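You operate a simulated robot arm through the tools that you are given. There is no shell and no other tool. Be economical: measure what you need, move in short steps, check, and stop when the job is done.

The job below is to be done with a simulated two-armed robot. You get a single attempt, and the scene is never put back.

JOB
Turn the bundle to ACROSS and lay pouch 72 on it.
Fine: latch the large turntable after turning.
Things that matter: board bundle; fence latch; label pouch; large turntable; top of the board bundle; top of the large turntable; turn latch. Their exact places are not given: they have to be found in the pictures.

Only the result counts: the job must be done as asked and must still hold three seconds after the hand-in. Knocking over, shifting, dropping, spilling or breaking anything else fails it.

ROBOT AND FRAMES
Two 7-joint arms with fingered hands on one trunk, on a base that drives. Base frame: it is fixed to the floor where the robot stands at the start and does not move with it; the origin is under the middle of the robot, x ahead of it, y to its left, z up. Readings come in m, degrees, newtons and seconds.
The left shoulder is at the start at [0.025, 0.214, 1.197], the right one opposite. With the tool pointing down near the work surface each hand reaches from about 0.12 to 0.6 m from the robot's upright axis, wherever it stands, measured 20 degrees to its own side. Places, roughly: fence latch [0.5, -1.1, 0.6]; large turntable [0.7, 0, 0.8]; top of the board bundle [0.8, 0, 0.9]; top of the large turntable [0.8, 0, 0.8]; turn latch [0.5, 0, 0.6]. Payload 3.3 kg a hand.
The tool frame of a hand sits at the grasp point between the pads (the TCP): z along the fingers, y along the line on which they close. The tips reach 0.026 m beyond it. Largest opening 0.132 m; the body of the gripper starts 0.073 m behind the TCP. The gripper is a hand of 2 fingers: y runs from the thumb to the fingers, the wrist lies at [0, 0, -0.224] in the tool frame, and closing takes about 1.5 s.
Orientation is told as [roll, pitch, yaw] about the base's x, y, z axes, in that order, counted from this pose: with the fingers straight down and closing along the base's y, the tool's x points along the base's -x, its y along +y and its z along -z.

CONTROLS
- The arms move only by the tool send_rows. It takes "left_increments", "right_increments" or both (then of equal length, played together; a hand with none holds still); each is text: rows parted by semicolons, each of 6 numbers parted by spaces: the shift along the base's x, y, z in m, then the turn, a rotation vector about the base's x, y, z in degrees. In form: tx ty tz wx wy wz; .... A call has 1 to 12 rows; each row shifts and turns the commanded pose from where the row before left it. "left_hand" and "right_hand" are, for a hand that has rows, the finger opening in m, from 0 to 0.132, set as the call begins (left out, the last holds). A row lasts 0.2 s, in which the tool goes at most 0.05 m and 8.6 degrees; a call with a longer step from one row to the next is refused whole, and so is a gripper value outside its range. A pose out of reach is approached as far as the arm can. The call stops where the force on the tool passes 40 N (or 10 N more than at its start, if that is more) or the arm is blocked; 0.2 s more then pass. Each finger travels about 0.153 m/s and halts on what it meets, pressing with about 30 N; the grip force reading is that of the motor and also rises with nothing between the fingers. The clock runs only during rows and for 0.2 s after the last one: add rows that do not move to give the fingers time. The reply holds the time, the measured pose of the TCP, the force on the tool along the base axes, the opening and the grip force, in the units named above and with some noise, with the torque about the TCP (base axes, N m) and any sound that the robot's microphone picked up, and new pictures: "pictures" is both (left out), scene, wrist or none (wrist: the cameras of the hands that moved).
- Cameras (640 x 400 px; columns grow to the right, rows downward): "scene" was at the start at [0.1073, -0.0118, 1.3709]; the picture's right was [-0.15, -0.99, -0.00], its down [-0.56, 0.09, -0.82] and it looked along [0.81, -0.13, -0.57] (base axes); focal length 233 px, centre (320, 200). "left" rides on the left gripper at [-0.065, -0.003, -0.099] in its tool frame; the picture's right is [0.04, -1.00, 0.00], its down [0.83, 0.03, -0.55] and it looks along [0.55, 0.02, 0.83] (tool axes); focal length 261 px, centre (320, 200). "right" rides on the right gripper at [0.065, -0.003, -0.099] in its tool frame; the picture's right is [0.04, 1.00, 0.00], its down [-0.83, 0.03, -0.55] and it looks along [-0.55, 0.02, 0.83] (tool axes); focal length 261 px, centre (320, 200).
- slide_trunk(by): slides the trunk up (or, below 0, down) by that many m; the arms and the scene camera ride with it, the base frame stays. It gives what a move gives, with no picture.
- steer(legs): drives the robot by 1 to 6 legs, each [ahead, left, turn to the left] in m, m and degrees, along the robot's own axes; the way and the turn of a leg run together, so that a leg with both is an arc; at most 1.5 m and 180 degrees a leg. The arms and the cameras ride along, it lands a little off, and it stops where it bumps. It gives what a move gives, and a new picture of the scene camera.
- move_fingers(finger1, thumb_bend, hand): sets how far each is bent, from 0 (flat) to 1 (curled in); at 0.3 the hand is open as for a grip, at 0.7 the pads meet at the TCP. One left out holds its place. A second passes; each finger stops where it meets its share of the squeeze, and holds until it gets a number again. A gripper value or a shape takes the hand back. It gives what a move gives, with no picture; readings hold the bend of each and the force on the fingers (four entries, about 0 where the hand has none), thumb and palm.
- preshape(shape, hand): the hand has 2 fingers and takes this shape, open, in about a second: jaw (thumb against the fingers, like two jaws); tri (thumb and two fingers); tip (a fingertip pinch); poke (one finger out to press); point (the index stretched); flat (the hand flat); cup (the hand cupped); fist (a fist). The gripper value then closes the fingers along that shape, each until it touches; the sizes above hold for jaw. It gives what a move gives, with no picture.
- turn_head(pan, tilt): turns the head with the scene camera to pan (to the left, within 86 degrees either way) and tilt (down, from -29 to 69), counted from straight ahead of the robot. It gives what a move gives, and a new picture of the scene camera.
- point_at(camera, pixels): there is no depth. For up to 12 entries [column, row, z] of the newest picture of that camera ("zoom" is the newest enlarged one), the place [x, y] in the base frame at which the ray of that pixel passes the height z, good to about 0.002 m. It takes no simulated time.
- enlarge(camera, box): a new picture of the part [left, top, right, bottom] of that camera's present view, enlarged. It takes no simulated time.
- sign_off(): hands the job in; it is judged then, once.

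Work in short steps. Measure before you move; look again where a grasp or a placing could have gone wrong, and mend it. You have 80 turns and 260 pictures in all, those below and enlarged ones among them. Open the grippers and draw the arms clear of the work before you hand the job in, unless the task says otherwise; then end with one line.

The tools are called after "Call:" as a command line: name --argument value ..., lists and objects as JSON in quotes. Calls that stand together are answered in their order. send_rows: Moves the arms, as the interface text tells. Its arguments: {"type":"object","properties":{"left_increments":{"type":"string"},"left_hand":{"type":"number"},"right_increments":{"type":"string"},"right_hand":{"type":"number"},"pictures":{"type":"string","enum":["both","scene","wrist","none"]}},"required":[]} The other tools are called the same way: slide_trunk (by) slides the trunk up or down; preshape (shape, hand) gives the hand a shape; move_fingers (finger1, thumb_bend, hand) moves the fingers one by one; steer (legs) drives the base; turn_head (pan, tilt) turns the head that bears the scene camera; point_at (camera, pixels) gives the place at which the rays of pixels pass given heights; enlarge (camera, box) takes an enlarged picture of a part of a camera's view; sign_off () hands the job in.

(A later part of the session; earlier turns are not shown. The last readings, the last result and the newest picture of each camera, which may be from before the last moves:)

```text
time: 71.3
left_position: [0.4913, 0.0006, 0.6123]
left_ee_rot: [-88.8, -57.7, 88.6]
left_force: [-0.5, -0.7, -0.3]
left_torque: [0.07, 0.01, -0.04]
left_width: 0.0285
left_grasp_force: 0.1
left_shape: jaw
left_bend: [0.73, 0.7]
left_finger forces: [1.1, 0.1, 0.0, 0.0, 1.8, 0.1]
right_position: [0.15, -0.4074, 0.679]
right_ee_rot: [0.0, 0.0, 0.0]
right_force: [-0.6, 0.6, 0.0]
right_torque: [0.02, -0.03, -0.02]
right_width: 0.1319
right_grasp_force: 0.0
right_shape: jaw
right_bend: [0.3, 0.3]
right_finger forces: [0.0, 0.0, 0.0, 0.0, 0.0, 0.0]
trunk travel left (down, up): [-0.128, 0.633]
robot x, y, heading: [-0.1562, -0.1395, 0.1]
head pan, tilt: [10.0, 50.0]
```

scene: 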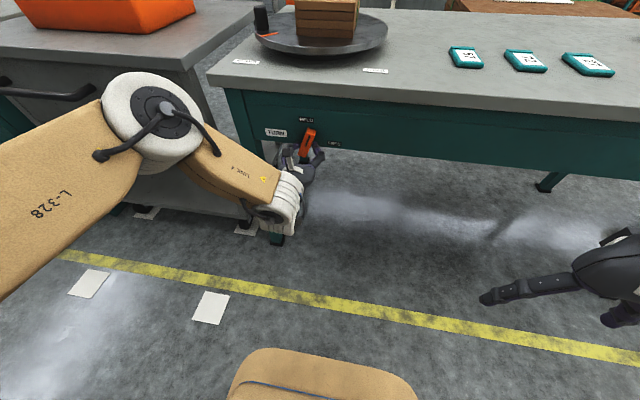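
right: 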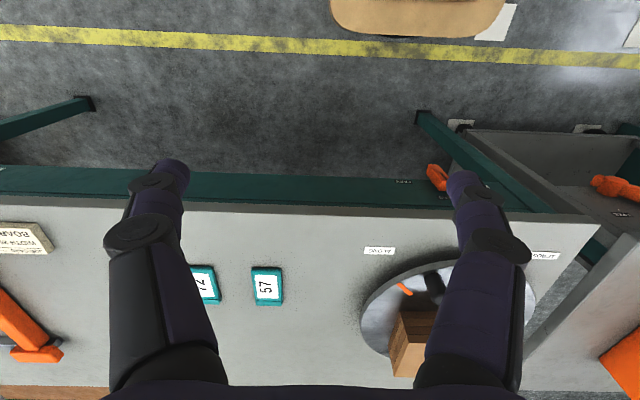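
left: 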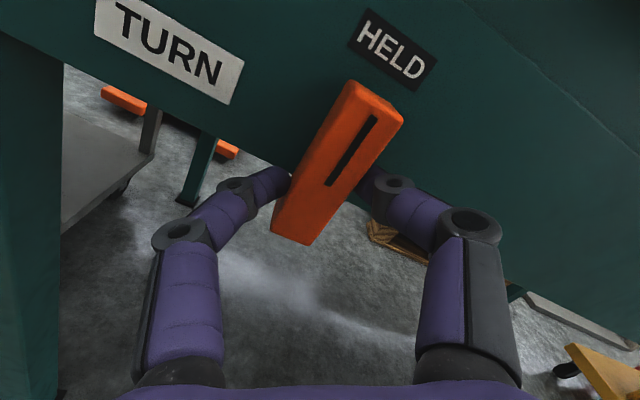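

The bar is now near upright relative to the HELD label. One more small step, then loosen and check.

Call:
send_rows --left_increments "0 0 0 -5 0 0; 0 0 0 0 0 0" --pictures "wrist"

Call:
enlarge --camera "scene" --box '[260, 100, 360, 165]'

```text
time: 71.9
left_position: [0.4898, -0.0001, 0.6127]
left_ee_rot: [-89.0, -52.8, 88.9]
left_force: [-0.8, -0.8, 0.0]
left_torque: [0.21, 0.01, 0.0]
left_width: 0.0291
left_grasp_force: 0.0
left_shape: jaw
left_bend: [0.73, 0.7]
left_finger forces: [3.2, 0.0, 0.0, 0.0, 3.4, 0.1]
right_position: [0.1497, -0.4077, 0.6784]
right_ee_rot: [0.0, 0.0, 0.0]
right_force: [0.0, 0.6, 0.5]
right_torque: [0.02, 0.01, -0.02]
right_width: 0.132
right_grasp_force: 0.0
right_shape: jaw
right_bend: [0.3, 0.3]
right_finger forces: [0.0, 0.0, 0.0, 0.0, 0.0, 0.0]
trunk travel left (down, up): [-0.128, 0.633]
robot x, y, heading: [-0.1583, -0.1367, 0.1]
head pan, tilt: [10.0, 50.0]
```

left: 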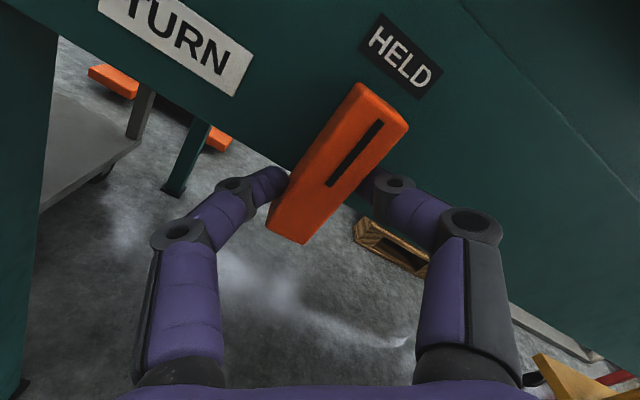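

```text
6.15 times, centred on (310, 132) of scene
```

zoom: 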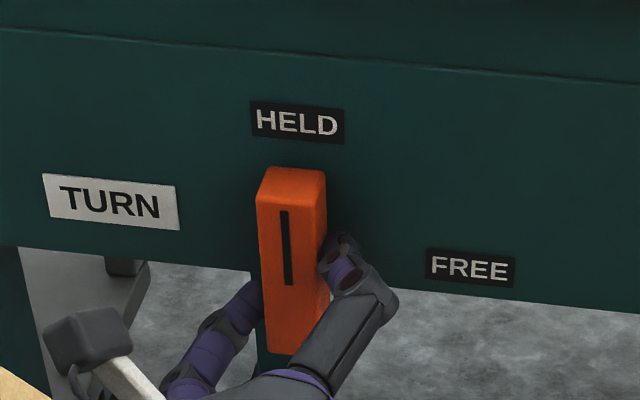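

Upright with torque rising, so it's at the HELD stop. I'll open, withdraw, unroll, then check.

Call:
send_rows --left_increments "0 0 0 0 0 0; 0 0 0 0 0 0; -0.035 0 0 0 0 0; -0.04 0 0 0 0 0; 0 0 0 7.5 0 0; 0 0 0 7.5 0 0; 0 0 0 7.5 0 0; 0 0 0 7.5 0 0; 0 0 0 7 0 0; 0 0 0 0 0 0" --left_hand 0.07 --pictures "both"

```text
time: 74.1
left_position: [0.4142, -0.0007, 0.6139]
left_ee_rot: [-5.3, -89.3, 5.5]
left_force: [-0.2, -0.5, 0.2]
left_torque: [0.01, 0.02, 0.0]
left_width: 0.0696
left_grasp_force: 0.0
left_shape: jaw
left_bend: [0.72, 0.7]
left_finger forces: [0.1, 0.1, 0.1, 0.0, 0.0, 0.0]
right_position: [0.1504, -0.4083, 0.6785]
right_ee_rot: [0.0, 0.0, 0.0]
right_force: [0.3, 1.0, 0.4]
right_torque: [0.01, 0.05, 0.02]
right_width: 0.1318
right_grasp_force: 0.0
right_shape: jaw
right_bend: [0.3, 0.3]
right_finger forces: [0.0, 0.0, 0.1, 0.1, 0.0, 0.0]
trunk travel left (down, up): [-0.128, 0.633]
robot x, y, heading: [-0.1526, -0.1409, -0.2]
head pan, tilt: [10.0, 50.0]
```

scene: 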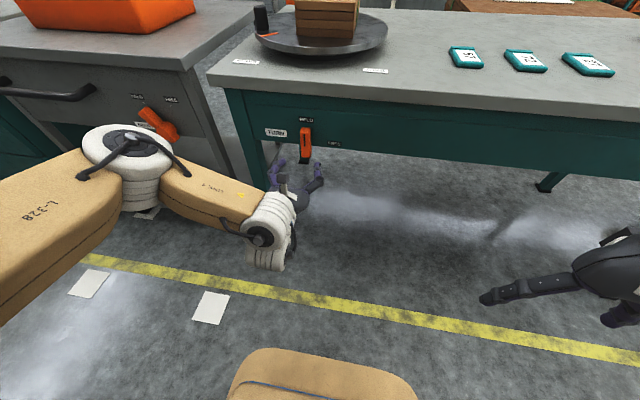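
left: 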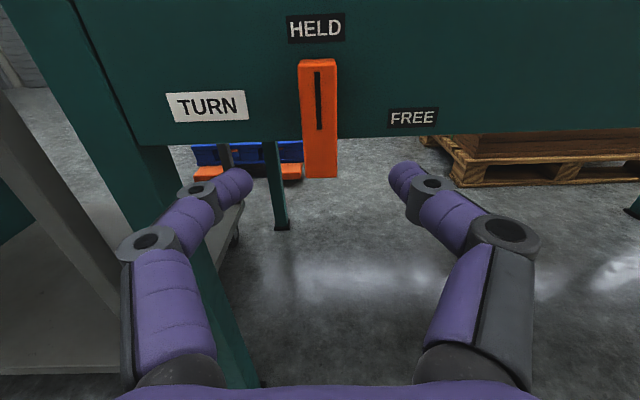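

The latch stands at HELD. Next: back off, raise the trunk, tip the left hand down and move it left out of the way.

Call:
steer --legs '[[-0.15, 0, 0]]'

Call:
slide_trunk --by 0.4

Call:
send_rows --left_increments "0 0.01 0.02 0 8.2 0; 0 0.01 0.02 0 8.2 0; 0 0.01 0.02 0 8.2 0; 0 0.01 0.02 0 8.2 0; 0 0.01 0.02 0 8.2 0; -0.01 0.02 0.02 0 8.2 0; -0.01 0.02 0.02 0 8.2 0; -0.01 0.02 0 0 8.2 0; -0.01 0.02 0 0 8.2 0; -0.01 0.02 0 0 8.2 0; 0 0.03 0 0 0 0; 0 0.03 0 0 0 0" --pictures "none"

Call:
turn_head --pan -5 --tilt 50

```text
time: 75.5
left_position: [0.2636, -0.0018, 0.6139]
left_ee_rot: [-13.9, -89.2, 13.9]
left_force: [-0.1, 0.2, -0.1]
left_torque: [0.02, -0.03, 0.03]
left_width: 0.0693
left_grasp_force: 0.1
left_shape: jaw
left_bend: [0.72, 0.7]
left_finger forces: [0.0, 0.1, 0.0, 0.0, 0.1, 0.1]
right_position: [-0.001, -0.4081, 0.6779]
right_ee_rot: [0.1, 0.0, -0.1]
right_force: [0.7, 0.7, 0.1]
right_torque: [0.03, 0.04, 0.03]
right_width: 0.1319
right_grasp_force: 0.0
right_shape: jaw
right_bend: [0.3, 0.3]
right_finger forces: [0.0, 0.1, 0.1, 0.0, 0.0, 0.0]
trunk travel left (down, up): [-0.128, 0.633]
robot x, y, heading: [-0.3079, -0.1398, -0.2]
head pan, tilt: [10.0, 50.0]
```

scene: 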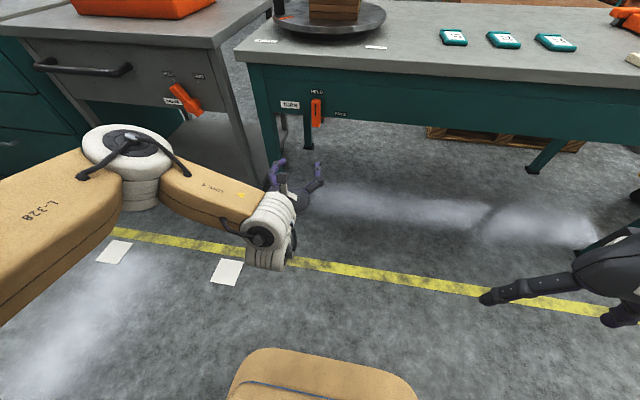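

```text
time: 79.3
left_position: [0.2636, -0.0001, 1.0134]
left_ee_rot: [-14.5, -89.4, 14.5]
left_force: [0.1, -0.6, 0.4]
left_torque: [-0.02, 0.0, 0.03]
left_width: 0.0694
left_grasp_force: 0.0
left_shape: jaw
left_bend: [0.72, 0.7]
left_finger forces: [0.0, 0.1, 0.1, 0.0, 0.0, 0.0]
right_position: [-0.0021, -0.4083, 1.0788]
right_ee_rot: [0.0, 0.0, -0.1]
right_force: [0.5, -0.1, 1.4]
right_torque: [0.0, 0.02, 0.02]
right_width: 0.132
right_grasp_force: 0.0
right_shape: jaw
right_bend: [0.3, 0.3]
right_finger forces: [0.0, 0.1, 0.1, 0.0, 0.0, 0.0]
trunk travel left (down, up): [-0.528, 0.233]
robot x, y, heading: [-0.3101, -0.1352, -0.0]
head pan, tilt: [10.0, 50.0]
```

```text
time: 81.9
left_position: [0.2127, 0.2079, 1.1545]
left_ee_rot: [0.0, -7.2, 0.1]
left_force: [-0.3, 0.1, 0.1]
left_torque: [-0.02, 0.0, -0.01]
left_width: 0.0695
left_grasp_force: 0.0
left_shape: jaw
left_bend: [0.72, 0.7]
left_finger forces: [0.0, 0.0, 0.1, 0.0, 0.0, 0.0]
right_position: [-0.002, -0.4068, 1.0789]
right_ee_rot: [-0.1, 0.1, -0.1]
right_force: [-0.1, 0.6, -0.4]
right_torque: [0.0, -0.01, -0.02]
right_width: 0.132
right_grasp_force: 0.2
right_shape: jaw
right_bend: [0.3, 0.3]
right_finger forces: [0.1, 0.1, 0.1, 0.0, 0.1, 0.0]
trunk travel left (down, up): [-0.528, 0.233]
robot x, y, heading: [-0.3068, -0.1395, -0.1]
head pan, tilt: [10.0, 50.0]
```

```text
time: 82.7
left_position: [0.2119, 0.2091, 1.1547]
left_ee_rot: [0.0, -7.3, 0.3]
left_force: [-0.2, -0.6, -0.7]
left_torque: [-0.01, -0.02, -0.02]
left_width: 0.0694
left_grasp_force: 0.0
left_shape: jaw
left_bend: [0.72, 0.7]
left_finger forces: [0.0, 0.0, 0.1, 0.1, 0.0, 0.0]
right_position: [-0.0013, -0.4071, 1.0796]
right_ee_rot: [0.0, -0.1, 0.0]
right_force: [0.4, 0.0, -0.2]
right_torque: [-0.01, -0.02, -0.01]
right_width: 0.132
right_grasp_force: 0.0
right_shape: jaw
right_bend: [0.3, 0.3]
right_finger forces: [0.0, 0.1, 0.0, 0.0, 0.0, 0.0]
trunk travel left (down, up): [-0.528, 0.233]
robot x, y, heading: [-0.3061, -0.1374, -0.1]
head pan, tilt: [-5.0, 50.0]
```

scene: 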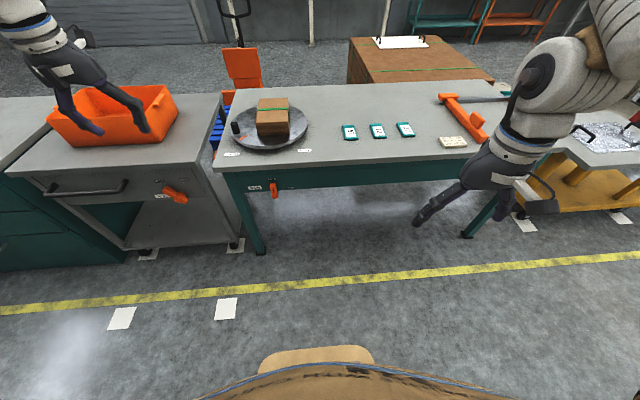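

Driving up to about (0.17,-0.22) so the right hand can reach the pouches; the left hand stays high and left.

Call:
steer --legs '[[0.48, -0.08, 0]]'

Call:
send_rows --left_increments "-0.03 0.04 0 0 0 0; -0.03 0.04 0 0 0 0; -0.03 0.04 0 0 0 0" --right_increments "0.04 0.015 0 0 0 0; 0.04 0.015 0 0 0 0; 0.03 0.015 0 0 0 0" --pictures "both"

```text
time: 85.5
left_position: [0.6932, 0.1252, 1.1539]
left_ee_rot: [0.0, -7.3, -0.1]
left_force: [0.1, -0.5, 0.6]
left_torque: [0.01, 0.0, 0.02]
left_width: 0.0694
left_grasp_force: 0.1
left_shape: jaw
left_bend: [0.72, 0.7]
left_finger forces: [0.1, 0.0, 0.1, 0.1, 0.0, 0.0]
right_position: [0.4746, -0.4924, 1.0769]
right_ee_rot: [0.0, 0.2, -0.5]
right_force: [0.2, 0.1, 0.2]
right_torque: [-0.01, -0.01, 0.02]
right_width: 0.1319
right_grasp_force: 0.0
right_shape: jaw
right_bend: [0.3, 0.3]
right_finger forces: [0.1, 0.0, 0.0, 0.0, 0.0, 0.0]
trunk travel left (down, up): [-0.528, 0.233]
robot x, y, heading: [0.173, -0.2232, -0.4]
head pan, tilt: [-5.0, 50.0]
```

scene: 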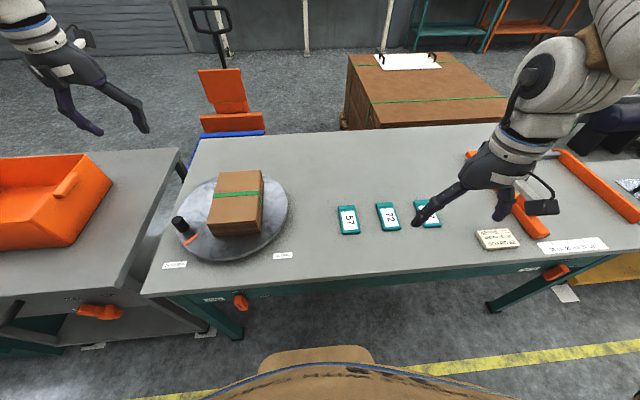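

```text
time: 86.3
left_position: [0.5998, 0.245, 1.1553]
left_ee_rot: [-0.1, -7.3, -0.2]
left_force: [-0.6, -0.3, -0.1]
left_torque: [-0.01, 0.0, -0.04]
left_width: 0.0693
left_grasp_force: 0.0
left_shape: jaw
left_bend: [0.72, 0.7]
left_finger forces: [0.0, 0.0, 0.0, 0.0, 0.0, 0.0]
right_position: [0.5832, -0.445, 1.078]
right_ee_rot: [-0.1, 0.1, -0.4]
right_force: [0.1, -0.8, -0.7]
right_torque: [-0.04, -0.03, 0.0]
right_width: 0.1319
right_grasp_force: 0.1
right_shape: jaw
right_bend: [0.3, 0.3]
right_finger forces: [0.0, 0.0, 0.0, 0.1, 0.0, 0.1]
trunk travel left (down, up): [-0.528, 0.233]
robot x, y, heading: [0.1681, -0.2186, -0.4]
head pan, tilt: [-5.0, 50.0]
```

scene: 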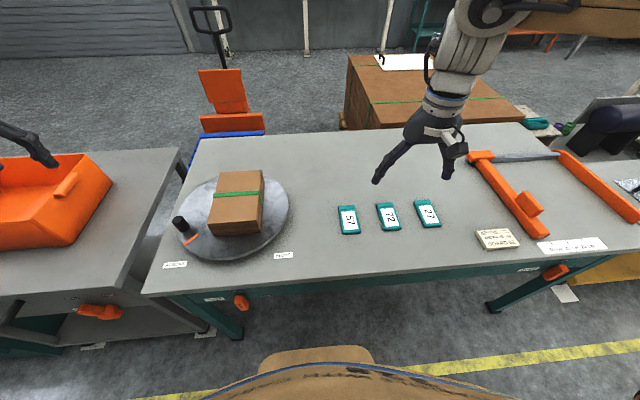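
right: 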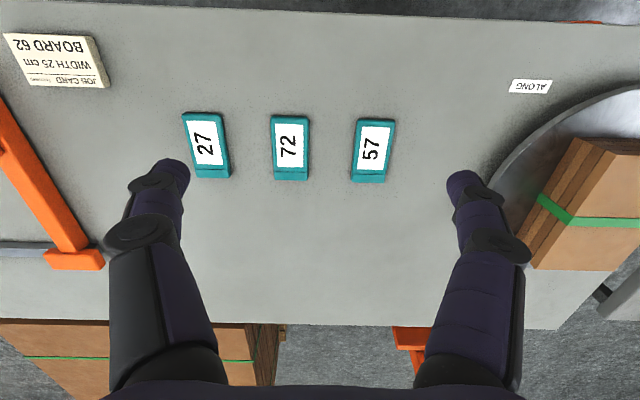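
left: 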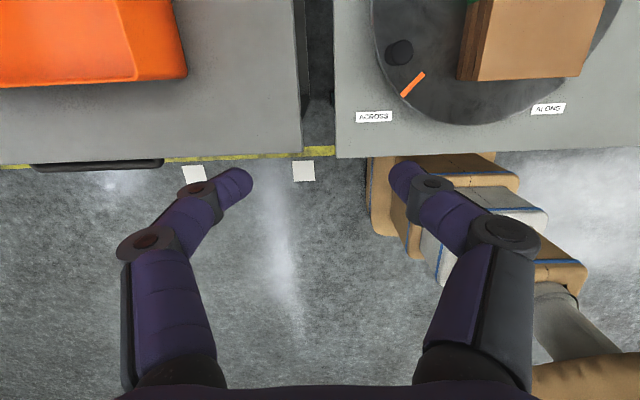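

Pouch 72 is at (290,148) in the right wrist view. I'll measure its centre, sides and height.

Call:
point_at --camera "right" --pixels '[[272, 116, 0.8], [309, 117, 0.8], [272, 180, 0.79], [308, 180, 0.79], [290, 147, 0.79], [290, 147, 0.8], [195, 145, 0.795], [355, 150, 0.795]]'

Call:
enlarge --camera "right" --box '[220, 80, 380, 200]'

Call:
point_at --camera "scene" --pixels '[[388, 216, 0.78], [388, 216, 0.79], [388, 216, 0.8]]'

```text
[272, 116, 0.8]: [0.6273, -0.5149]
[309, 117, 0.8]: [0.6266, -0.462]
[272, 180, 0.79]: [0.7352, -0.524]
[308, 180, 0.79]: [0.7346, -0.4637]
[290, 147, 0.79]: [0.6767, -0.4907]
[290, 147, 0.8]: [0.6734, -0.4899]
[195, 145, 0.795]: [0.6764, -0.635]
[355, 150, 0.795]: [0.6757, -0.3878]
```

```text
3.33 times, centred on (300, 140) of right
```

zoom: 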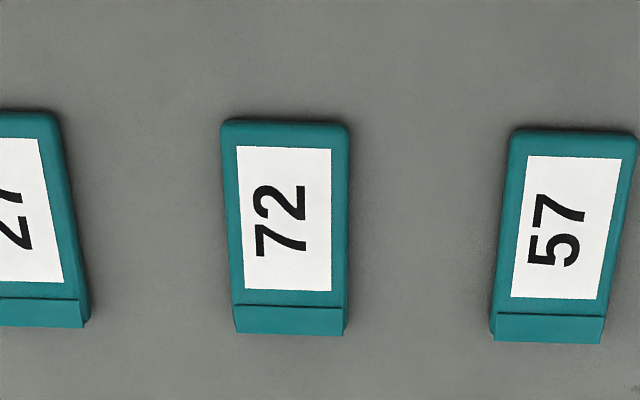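

```text
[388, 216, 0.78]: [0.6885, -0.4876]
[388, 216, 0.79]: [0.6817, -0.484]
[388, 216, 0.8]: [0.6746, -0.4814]
```

Pouch 72's centre is ≈(0.68,-0.490), about 0.055 wide and lying along x. I'll move above it to z≈0.90 and look.

Call:
send_rows --right_increments "0.02 -0.01 -0.03 0 0 0; 0.02 -0.01 -0.03 0 0 0; 0.02 -0.01 -0.03 0 0 0; 0.02 -0.01 -0.03 0 0 0; 0.017 -0.005 -0.03 0 0 0; 0 0 -0.03 0 0 0; 0 0 0 0 0 0" --right_hand 0.095 --pictures "both"

```text
time: 87.9
left_position: [0.6003, 0.2434, 1.1539]
left_ee_rot: [0.0, -7.3, 0.0]
left_force: [-0.4, -1.0, 0.3]
left_torque: [0.0, -0.03, 0.02]
left_width: 0.0695
left_grasp_force: 0.0
left_shape: jaw
left_bend: [0.72, 0.7]
left_finger forces: [0.0, 0.0, 0.1, 0.0, 0.0, 0.1]
right_position: [0.6805, -0.4908, 0.8986]
right_ee_rot: [0.0, 0.0, -0.4]
right_force: [0.2, 1.5, -0.1]
right_torque: [-0.01, 0.01, 0.0]
right_width: 0.0953
right_grasp_force: 0.0
right_shape: jaw
right_bend: [0.66, 0.54]
right_finger forces: [0.1, 0.0, 0.0, 0.0, 0.0, 0.0]
trunk travel left (down, up): [-0.528, 0.233]
robot x, y, heading: [0.1701, -0.218, -0.4]
head pan, tilt: [-5.0, 50.0]
```

scene: 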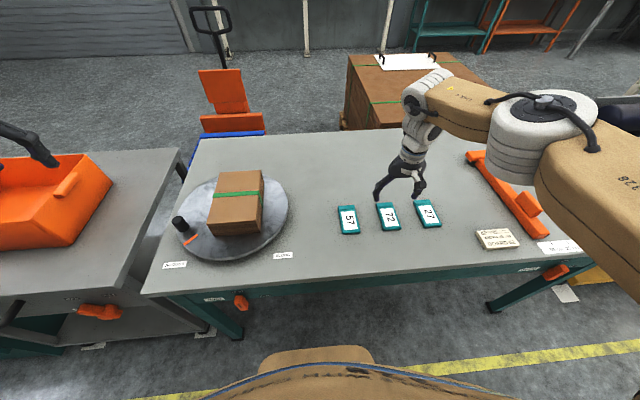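
right: 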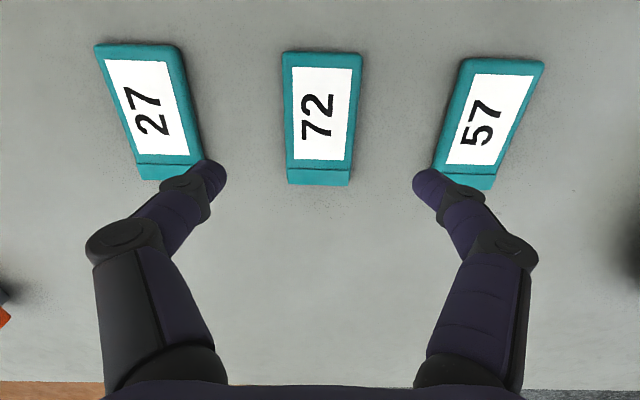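

Call:
point_at --camera "right" --pixels '[[283, 60, 0.795], [363, 60, 0.795], [289, 178, 0.79], [350, 178, 0.79], [320, 118, 0.795], [195, 160, 0.79], [445, 160, 0.79]]'

```text
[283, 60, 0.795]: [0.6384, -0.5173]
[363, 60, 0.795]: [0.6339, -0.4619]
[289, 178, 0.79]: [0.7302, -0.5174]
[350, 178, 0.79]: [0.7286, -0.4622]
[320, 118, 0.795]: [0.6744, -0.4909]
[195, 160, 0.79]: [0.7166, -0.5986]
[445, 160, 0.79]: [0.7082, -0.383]
```

Centred at (0.682,-0.490), width 0.055 and square. I'll descend to z≈0.809 and close.

Call:
send_rows --right_increments "0.001 0.001 -0.03 0 0 0; 0 0 -0.03 0 0 0; 0 0 -0.02 0 0 0; 0 0 -0.0095 0 0 0; 0 0 0 0 0 0" --right_hand 0.085 --pictures "none"

Call:
send_rows --right_increments "0 0 0 0 0 0; 0 0 0 0 0 0; 0 0 0 0 0 0; 0 0 0 0 0 0; 0 0 0 0 0 0" --right_hand 0.04 --pictures "wrist"

```text
time: 89.1
left_position: [0.6004, 0.2435, 1.1541]
left_ee_rot: [0.0, -7.3, -0.2]
left_force: [0.4, -0.3, -0.9]
left_torque: [0.0, -0.01, 0.0]
left_width: 0.0693
left_grasp_force: 0.2
left_shape: jaw
left_bend: [0.72, 0.7]
left_finger forces: [0.0, 0.0, 0.0, 0.0, 0.0, 0.0]
right_position: [0.6798, -0.4899, 0.8094]
right_ee_rot: [0.0, 0.1, -0.4]
right_force: [-0.5, -0.2, -1.2]
right_torque: [0.01, 0.01, -0.02]
right_width: 0.0855
right_grasp_force: 0.0
right_shape: jaw
right_bend: [0.7, 0.64]
right_finger forces: [0.0, 0.0, 0.0, 0.0, 0.0, 0.0]
trunk travel left (down, up): [-0.528, 0.233]
robot x, y, heading: [0.168, -0.2225, -0.4]
head pan, tilt: [-5.0, 50.0]
```

```text
time: 90.3
left_position: [0.6005, 0.2428, 1.1542]
left_ee_rot: [0.0, -7.3, 0.0]
left_force: [-1.3, 0.4, 0.6]
left_torque: [0.0, 0.0, 0.01]
left_width: 0.0696
left_grasp_force: 0.1
left_shape: jaw
left_bend: [0.72, 0.7]
left_finger forces: [0.1, 0.1, 0.1, 0.0, 0.0, 0.0]
right_position: [0.6805, -0.49, 0.8104]
right_ee_rot: [0.0, 0.0, -0.4]
right_force: [0.2, 0.0, -1.0]
right_torque: [0.02, -0.03, 0.03]
right_width: 0.0507
right_grasp_force: 30.0
right_shape: jaw
right_bend: [0.73, 0.7]
right_finger forces: [27.3, 0.0, 0.1, 0.0, 27.4, 0.0]
trunk travel left (down, up): [-0.528, 0.233]
robot x, y, heading: [0.1623, -0.2183, -0.4]
head pan, tilt: [-5.0, 50.0]
```

right: 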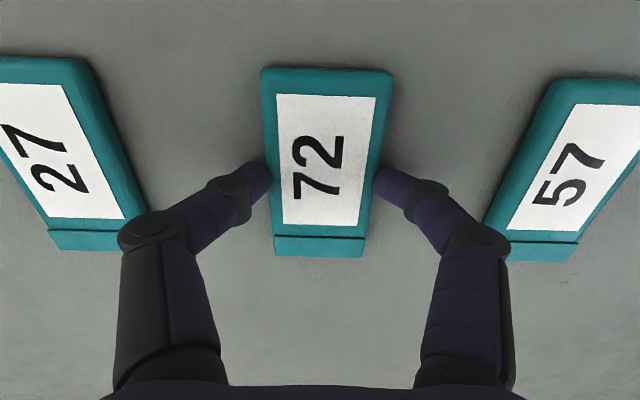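

Gripped (width 0.051, 30 N). I'll lift straight up.

Call:
send_rows --right_increments "0 0 0.02 0 0 0; 0 0 0.03 0 0 0; 0 0 0.04 0 0 0; 0 0 0.05 0 0 0; 0 0 0.05 0 0 0; 0 0 0 0 0 0" --pictures "both"

```text
time: 91.7
left_position: [0.6016, 0.2426, 1.1533]
left_ee_rot: [0.0, -7.3, -0.1]
left_force: [1.3, 0.0, -0.4]
left_torque: [-0.01, -0.01, -0.02]
left_width: 0.0695
left_grasp_force: 0.1
left_shape: jaw
left_bend: [0.72, 0.7]
left_finger forces: [0.0, 0.1, 0.1, 0.0, 0.1, 0.0]
right_position: [0.6813, -0.4925, 1.0003]
right_ee_rot: [0.0, 0.1, -0.4]
right_force: [0.8, 0.2, 0.1]
right_torque: [-0.02, 0.01, -0.03]
right_width: 0.0506
right_grasp_force: 30.2
right_shape: jaw
right_bend: [0.73, 0.7]
right_finger forces: [27.1, 0.0, 0.1, 0.0, 26.5, 0.1]
trunk travel left (down, up): [-0.528, 0.233]
robot x, y, heading: [0.168, -0.222, -0.5]
head pan, tilt: [-5.0, 50.0]
```

scene: 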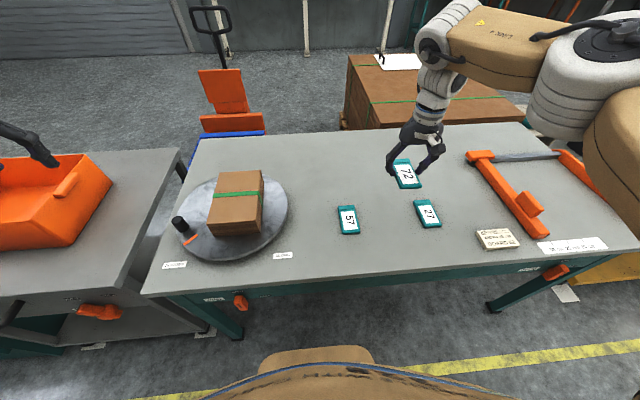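
right: 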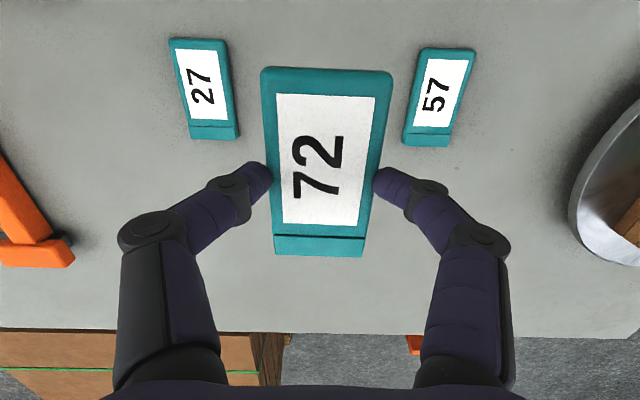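

Pouch 72 is in hand. I'll drive left 0.4 m with a bit ahead, keeping the hand at z 1.0 (pouch bottom ≈0.97, above the bundle at 0.88).

Call:
steer --legs '[[0.03, 0.4, 0.5]]'

Call:
send_rows --right_increments "0.013 0.03 0 0 0 0; 0.013 0.03 0 0 0 0; 0 0 0 0 0 0" --pictures "both"

```text
time: 94.2
left_position: [0.6325, 0.645, 1.1544]
left_ee_rot: [-0.2, -7.3, -0.1]
left_force: [0.4, 0.4, -0.8]
left_torque: [0.0, 0.04, -0.02]
left_width: 0.0697
left_grasp_force: 0.0
left_shape: jaw
left_bend: [0.72, 0.7]
left_finger forces: [0.1, 0.2, 0.0, 0.1, 0.0, 0.0]
right_position: [0.7131, -0.0904, 0.9999]
right_ee_rot: [-0.1, 0.0, -0.3]
right_force: [-0.2, 0.3, -0.5]
right_torque: [-0.02, 0.01, 0.0]
right_width: 0.0506
right_grasp_force: 30.1
right_shape: jaw
right_bend: [0.73, 0.7]
right_finger forces: [27.3, 0.0, 0.1, 0.0, 26.5, 0.1]
trunk travel left (down, up): [-0.528, 0.233]
robot x, y, heading: [0.2022, 0.1802, -0.2]
head pan, tilt: [-5.0, 50.0]
```

scene: 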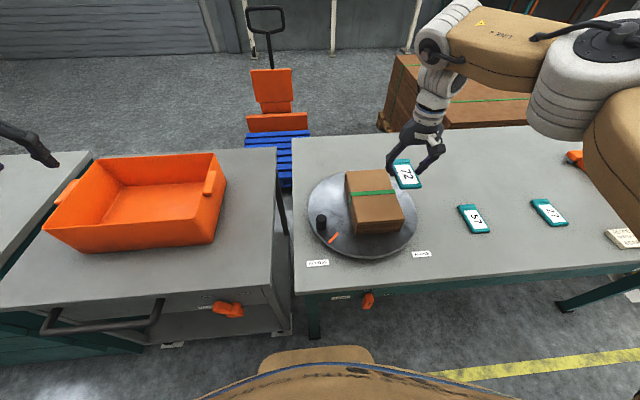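

```text
time: 95.0
left_position: [0.6321, 0.6437, 1.1544]
left_ee_rot: [0.1, -7.3, 0.1]
left_force: [-0.6, -0.8, 0.0]
left_torque: [-0.01, 0.03, 0.0]
left_width: 0.0696
left_grasp_force: 0.0
left_shape: jaw
left_bend: [0.72, 0.7]
left_finger forces: [0.0, 0.1, 0.0, 0.0, 0.1, 0.0]
right_position: [0.7365, -0.0319, 0.9983]
right_ee_rot: [0.0, -0.1, -0.3]
right_force: [-0.1, -0.1, 0.4]
right_torque: [-0.02, 0.01, 0.03]
right_width: 0.0228
right_grasp_force: 29.9
right_shape: jaw
right_bend: [0.79, 0.76]
right_finger forces: [0.1, 0.1, 0.1, 0.0, 0.0, 0.0]
trunk travel left (down, up): [-0.528, 0.233]
robot x, y, heading: [0.1983, 0.1813, -0.1]
head pan, tilt: [-5.0, 50.0]
```

scene: 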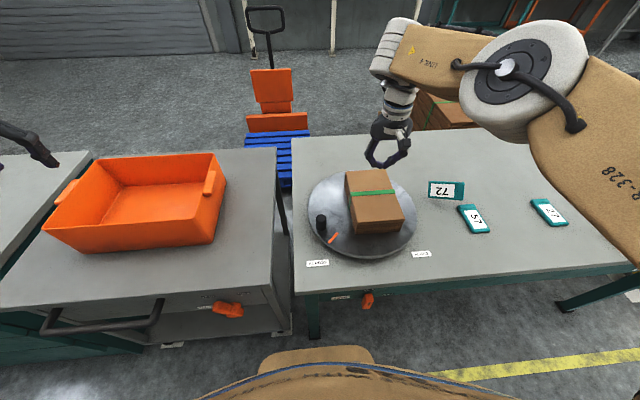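
right: 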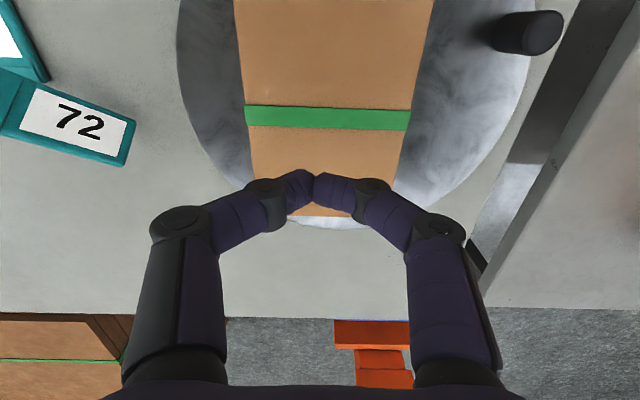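

The pouch slipped out during the last move and now lies on the table near (445,190) in the scene. I'll look closely at where it ended up and whether anything else moved.

Call:
enlarge --camera "scene" --box '[400, 150, 600, 270]'

Call:
enlarge --camera "scene" --box '[290, 150, 430, 270]'

```text
3.20 times, centred on (500, 210) of scene
```

zoom: 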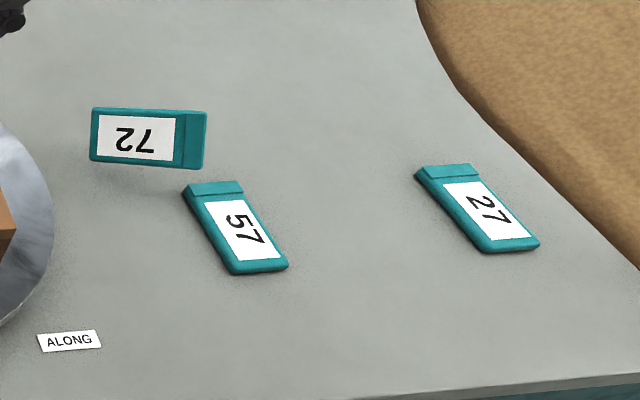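

```text
3.33 times, centred on (360, 210) of scene
```

zoom: 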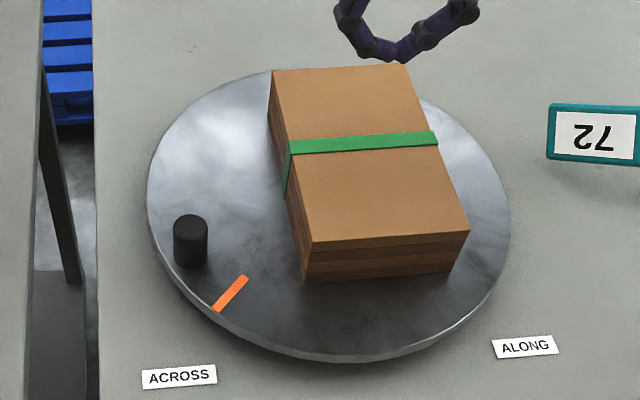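

The pouch's shadow is offset, so it may still be in the air at this instant. I'll let time pass, open the right hand, raise it slightly and look again.

Call:
send_rows --right_increments "0 0 0.01 0 0 0; 0 0 0 0 0 0; 0 0 0 0 0 0; 0 0 0 0 0 0; 0 0 0 0 0 0" --right_hand 0.085 --pictures "both"

Call:
enlarge --camera "scene" --box '[400, 150, 600, 270]'

```text
time: 96.2
left_position: [0.6316, 0.6431, 1.1534]
left_ee_rot: [0.0, -7.3, 0.0]
left_force: [-0.2, 0.4, 0.0]
left_torque: [-0.01, 0.01, -0.01]
left_width: 0.0695
left_grasp_force: 0.0
left_shape: jaw
left_bend: [0.72, 0.7]
left_finger forces: [0.0, 0.0, 0.0, 0.0, 0.1, 0.1]
right_position: [0.7359, -0.0298, 1.0082]
right_ee_rot: [0.0, 0.0, -0.2]
right_force: [0.2, 0.6, 0.0]
right_torque: [0.0, 0.01, 0.02]
right_width: 0.0847
right_grasp_force: 0.0
right_shape: jaw
right_bend: [0.7, 0.64]
right_finger forces: [0.0, 0.0, 0.1, 0.0, 0.0, 0.1]
right hand out of reach, approached as far as the arm can: row 1
trunk travel left (down, up): [-0.528, 0.233]
robot x, y, heading: [0.1999, 0.1789, -0.3]
head pan, tilt: [-5.0, 50.0]
```

scene: 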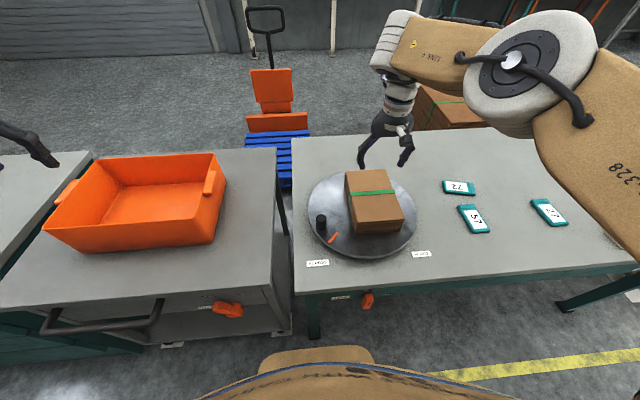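
right: 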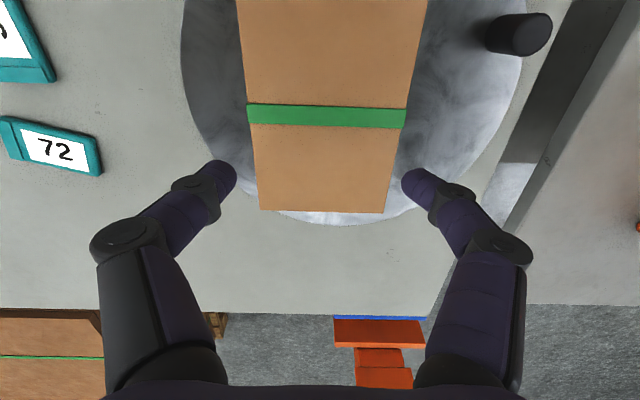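

```text
3.20 times, centred on (500, 210) of scene
```

zoom: 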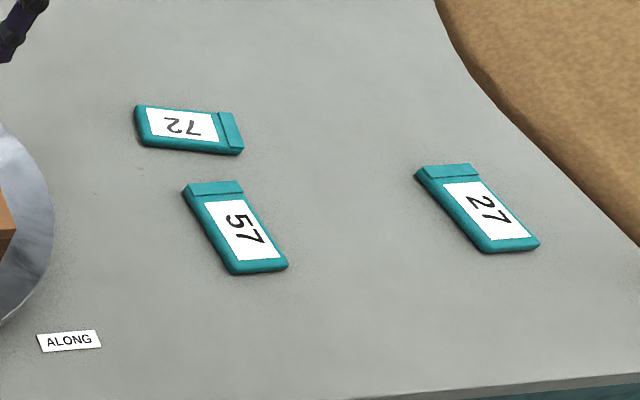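

Pouch 72 came to rest face-up on the table, clear of 57, and nothing else moved. I'll measure it.

Call:
point_at --camera "zoom" --pixels '[[137, 106, 0.795], [234, 112, 0.795], [242, 148, 0.795], [145, 140, 0.795], [190, 128, 0.795], [187, 192, 0.795], [240, 184, 0.795], [258, 230, 0.795], [287, 268, 0.785]]'

Call:
point_at --camera "right" --pixels '[[2, 120, 0.795], [99, 138, 0.795], [102, 173, 0.785], [50, 146, 0.795]]'

```text
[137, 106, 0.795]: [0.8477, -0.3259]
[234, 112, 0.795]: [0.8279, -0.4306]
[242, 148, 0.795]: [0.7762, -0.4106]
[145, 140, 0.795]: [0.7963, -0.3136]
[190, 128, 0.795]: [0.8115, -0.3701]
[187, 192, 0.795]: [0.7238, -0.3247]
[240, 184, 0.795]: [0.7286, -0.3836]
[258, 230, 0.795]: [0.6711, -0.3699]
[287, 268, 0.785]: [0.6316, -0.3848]
```

```text
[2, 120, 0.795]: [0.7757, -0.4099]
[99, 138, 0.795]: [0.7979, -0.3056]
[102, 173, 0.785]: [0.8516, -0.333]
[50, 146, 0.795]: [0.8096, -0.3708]
```

Pouch 72 centre is (0.812,-0.370), its short axis now along x (turned about 11°). I'll drive right and a bit closer, then turn the right hand's yaw toward −101° to grip across the short side.

Call:
steer --legs '[[0.06, -0.3, 0]]'

Call:
send_rows --right_increments "-0.01 -0.01 0 0 0 -8.4; 0 -0.01 0 0 0 -8.4; 0 -0.01 0 0 0 -8.4; 0 0 0 0 0 -8.4; 0 0 0 0 0 -8.4; 0 0 0 0 0 -8.4; 0 0 0 0 0 -8.4; 0 0 0 0 0 -8.4; 0 0 0 0 0 -8.4; 0 0 0 0 0 -8.4; 0 0 0 0 0 -8.4; 0 0 0 0 0 -8.4" --pictures "both"

```text
time: 98.3
left_position: [0.6906, 0.3422, 1.1543]
left_ee_rot: [0.0, -7.3, 0.1]
left_force: [0.4, -0.4, -1.3]
left_torque: [0.03, -0.01, -0.03]
left_width: 0.0693
left_grasp_force: 0.1
left_shape: jaw
left_bend: [0.72, 0.7]
left_finger forces: [0.1, 0.1, 0.0, 0.0, 0.1, 0.0]
right_position: [0.7958, -0.3308, 1.0079]
right_ee_rot: [0.1, 0.0, -0.1]
right_force: [0.2, -0.8, -0.5]
right_torque: [0.04, 0.05, -0.01]
right_width: 0.0847
right_grasp_force: 0.0
right_shape: jaw
right_bend: [0.7, 0.64]
right_finger forces: [0.1, 0.0, 0.0, 0.1, 0.0, 0.0]
trunk travel left (down, up): [-0.528, 0.233]
robot x, y, heading: [0.2589, -0.1209, 0.3]
head pan, tilt: [-5.0, 50.0]
```

scene: 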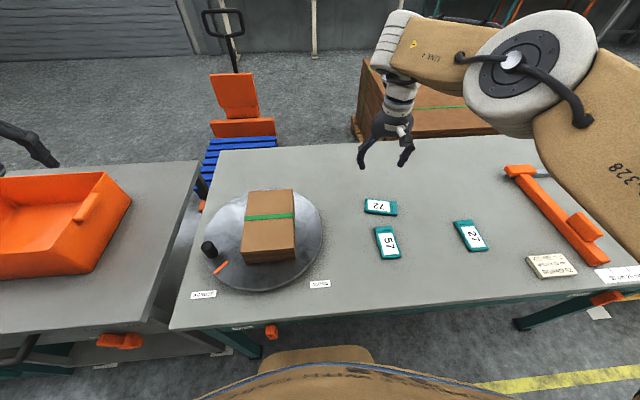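

```text
time: 100.9
left_position: [0.6907, 0.3428, 1.1546]
left_ee_rot: [0.0, -7.3, 0.1]
left_force: [0.5, 0.3, -0.3]
left_torque: [0.05, -0.01, 0.03]
left_width: 0.0697
left_grasp_force: 0.1
left_shape: jaw
left_bend: [0.72, 0.7]
left_finger forces: [0.1, 0.1, 0.1, 0.0, 0.0, 0.0]
right_position: [0.7851, -0.3599, 1.0082]
right_ee_rot: [-0.1, 0.0, -101.1]
right_force: [-0.6, 0.4, -0.5]
right_torque: [0.02, 0.02, -0.04]
right_width: 0.085
right_grasp_force: 0.2
right_shape: jaw
right_bend: [0.7, 0.64]
right_finger forces: [0.1, 0.0, 0.0, 0.1, 0.1, 0.0]
trunk travel left (down, up): [-0.528, 0.233]
robot x, y, heading: [0.2602, -0.1213, -0.2]
head pan, tilt: [-5.0, 50.0]
```

scene: 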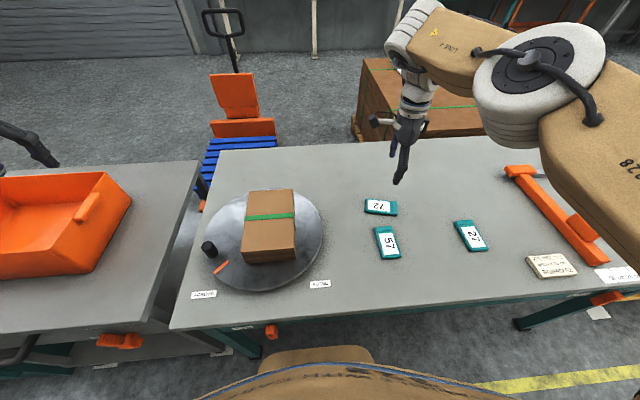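
right: 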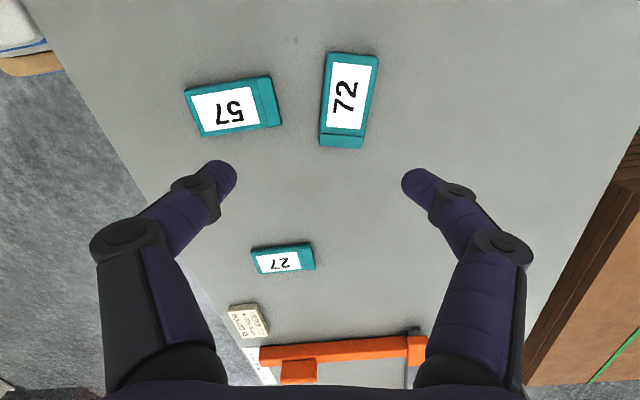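

Yaw −101° is reached. I'll enlarge and measure the pouch from here.

Call:
enlarge --camera "right" --box '[260, 30, 420, 170]'

```text
2.86 times, centred on (340, 100) of right
```

zoom: 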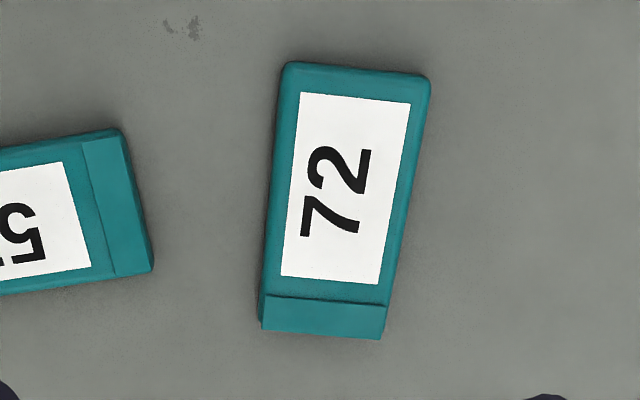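

Call:
point_at --camera "zoom" --pixels '[[287, 66, 0.797], [428, 78, 0.797], [262, 320, 0.797], [384, 330, 0.797], [335, 200, 0.797], [258, 325, 0.782], [152, 268, 0.785], [120, 130, 0.797]]'

```text
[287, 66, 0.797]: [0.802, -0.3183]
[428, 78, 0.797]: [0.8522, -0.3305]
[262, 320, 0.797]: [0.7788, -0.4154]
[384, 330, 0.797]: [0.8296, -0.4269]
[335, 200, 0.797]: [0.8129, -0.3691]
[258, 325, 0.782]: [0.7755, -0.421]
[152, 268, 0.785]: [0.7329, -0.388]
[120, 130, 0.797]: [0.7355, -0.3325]
```

Centre (0.8157,-0.3728), yaw −103.6°. I'll descend first to z≈0.86.

Call:
send_rows --right_increments "0.01 -0.004 -0.03 0 0 -2.5; 0.01 -0.004 -0.03 0 0 0; 0.0106 -0.005 -0.03 0 0 0; 0 0 -0.03 0 0 0; 0 0 -0.028 0 0 0; 0 0 0 0 0 0" --right_hand 0.078 --pictures "both"

```text
time: 102.3
left_position: [0.6916, 0.3429, 1.1544]
left_ee_rot: [0.0, -7.3, 0.1]
left_force: [-0.2, 0.5, 0.2]
left_torque: [0.04, 0.01, -0.04]
left_width: 0.0692
left_grasp_force: 0.0
left_shape: jaw
left_bend: [0.72, 0.7]
left_finger forces: [0.0, 0.0, 0.1, 0.0, 0.1, 0.0]
right_position: [0.7935, -0.35, 0.8709]
right_ee_rot: [0.0, 0.0, -103.4]
right_force: [0.4, 0.4, -0.3]
right_torque: [0.03, 0.03, 0.01]
right_width: 0.0787
right_grasp_force: 0.0
right_shape: jaw
right_bend: [0.71, 0.7]
right_finger forces: [0.0, 0.1, 0.1, 0.0, 0.1, 0.1]
right hand out of reach, approached as far as the arm can: row 2, 3, 4, 5
trunk travel left (down, up): [-0.528, 0.233]
robot x, y, heading: [0.2607, -0.1216, -0.0]
head pan, tilt: [-5.0, 50.0]
```

scene: 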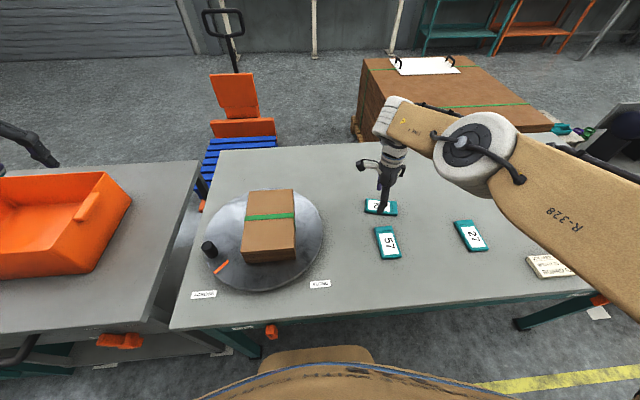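
right: 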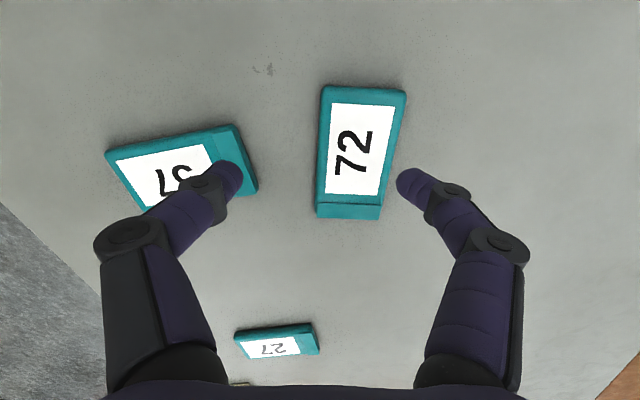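

The arm is at its reach limit, so I'll bring the base nearer (0.05 ahead, 0.06 right; finger tips at 0.845 clear the pouches), then re-centre.

Call:
send_rows --right_increments "0 0 0.03 0 0 0; 0 0 0 0 0 0" --pictures "none"

Call:
steer --legs '[[0.05, -0.06, 0]]'

```text
time: 102.9
left_position: [0.6911, 0.3436, 1.1539]
left_ee_rot: [0.0, -7.2, 0.2]
left_force: [0.3, -0.3, 0.4]
left_torque: [0.03, 0.02, 0.02]
left_width: 0.0695
left_grasp_force: 0.1
left_shape: jaw
left_bend: [0.72, 0.7]
left_finger forces: [0.0, 0.0, 0.0, 0.0, 0.1, 0.0]
right_position: [0.7925, -0.3514, 0.9025]
right_ee_rot: [0.0, -0.1, -103.4]
right_force: [0.0, 0.1, 0.6]
right_torque: [0.04, 0.01, -0.01]
right_width: 0.0785
right_grasp_force: 0.0
right_shape: jaw
right_bend: [0.71, 0.7]
right_finger forces: [0.1, 0.0, 0.1, 0.0, 0.1, 0.1]
trunk travel left (down, up): [-0.528, 0.233]
robot x, y, heading: [0.2611, -0.1231, -0.3]
head pan, tilt: [-5.0, 50.0]
```

```text
time: 104.0
left_position: [0.741, 0.2818, 1.1539]
left_ee_rot: [0.1, -7.3, 0.0]
left_force: [0.1, -0.7, -0.5]
left_torque: [0.01, -0.02, 0.0]
left_width: 0.0697
left_grasp_force: 0.1
left_shape: jaw
left_bend: [0.72, 0.7]
left_finger forces: [0.0, 0.0, 0.0, 0.0, 0.0, 0.0]
right_position: [0.8444, -0.4115, 0.9035]
right_ee_rot: [-0.2, 0.0, -103.5]
right_force: [0.5, 0.4, -0.7]
right_torque: [0.02, 0.0, 0.03]
right_width: 0.0785
right_grasp_force: 0.0
right_shape: jaw
right_bend: [0.71, 0.7]
right_finger forces: [0.1, 0.0, 0.0, 0.0, 0.0, 0.1]
trunk travel left (down, up): [-0.528, 0.233]
robot x, y, heading: [0.3079, -0.1802, -0.2]
head pan, tilt: [-5.0, 50.0]
```

scene: 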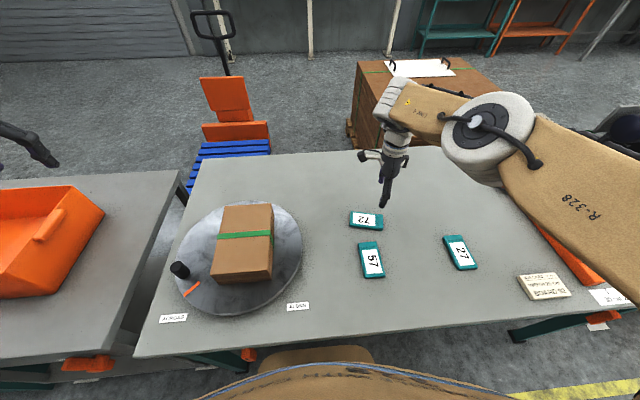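

Now re-centre over (0.8157,-0.3728) and go to z≈0.86 to check.

Call:
send_rows --right_increments "-0.0145 0.0195 0 0 0 0; -0.0142 0.019 -0.015 0 0 0; 0 0 -0.03 0 0 0; 0 0 0 0 0 0" --pictures "wrist"

Call:
enlarge --camera "right" --box '[160, 50, 480, 250]'

```text
time: 105.0
left_position: [0.7409, 0.2821, 1.1547]
left_ee_rot: [0.0, -7.3, 0.0]
left_force: [0.2, -0.1, 0.1]
left_torque: [-0.03, -0.01, -0.03]
left_width: 0.0694
left_grasp_force: 0.0
left_shape: jaw
left_bend: [0.72, 0.7]
left_finger forces: [0.1, 0.0, 0.1, 0.0, 0.1, 0.0]
right_position: [0.8153, -0.374, 0.8563]
right_ee_rot: [0.0, 0.0, -103.4]
right_force: [0.1, 0.0, 0.3]
right_torque: [0.02, -0.01, -0.02]
right_width: 0.0786
right_grasp_force: 0.1
right_shape: jaw
right_bend: [0.71, 0.7]
right_finger forces: [0.0, 0.0, 0.1, 0.0, 0.0, 0.1]
trunk travel left (down, up): [-0.528, 0.233]
robot x, y, heading: [0.3124, -0.1819, -0.1]
head pan, tilt: [-5.0, 50.0]
```

right: 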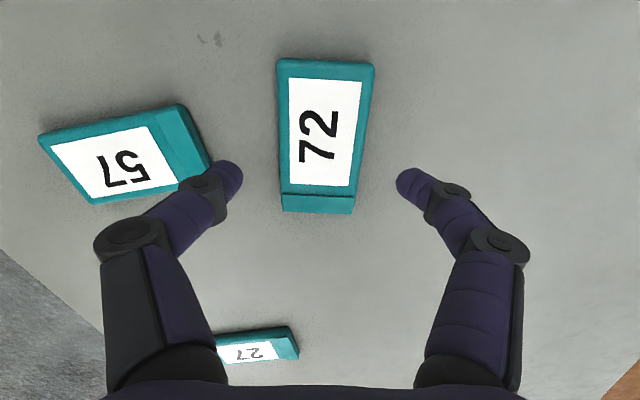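

```text
2.00 times, centred on (320, 150) of right
```

zoom: 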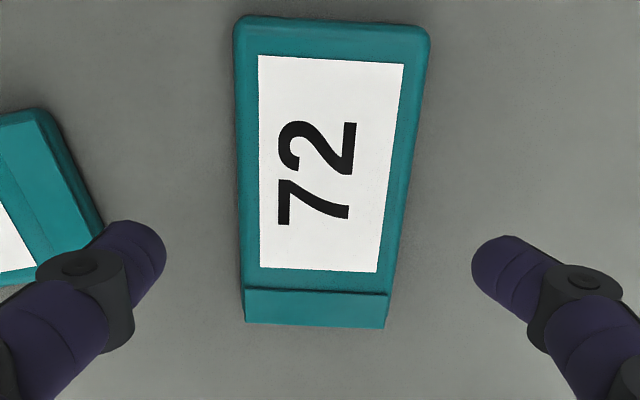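

Call:
point_at --camera "zoom" --pixels '[[236, 22, 0.797], [428, 35, 0.797], [244, 300, 0.797], [389, 305, 0.797], [100, 228, 0.797]]'

```text
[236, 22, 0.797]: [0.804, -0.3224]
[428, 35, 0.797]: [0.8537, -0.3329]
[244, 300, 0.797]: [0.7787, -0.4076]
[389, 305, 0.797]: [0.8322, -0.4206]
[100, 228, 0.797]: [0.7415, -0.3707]
```

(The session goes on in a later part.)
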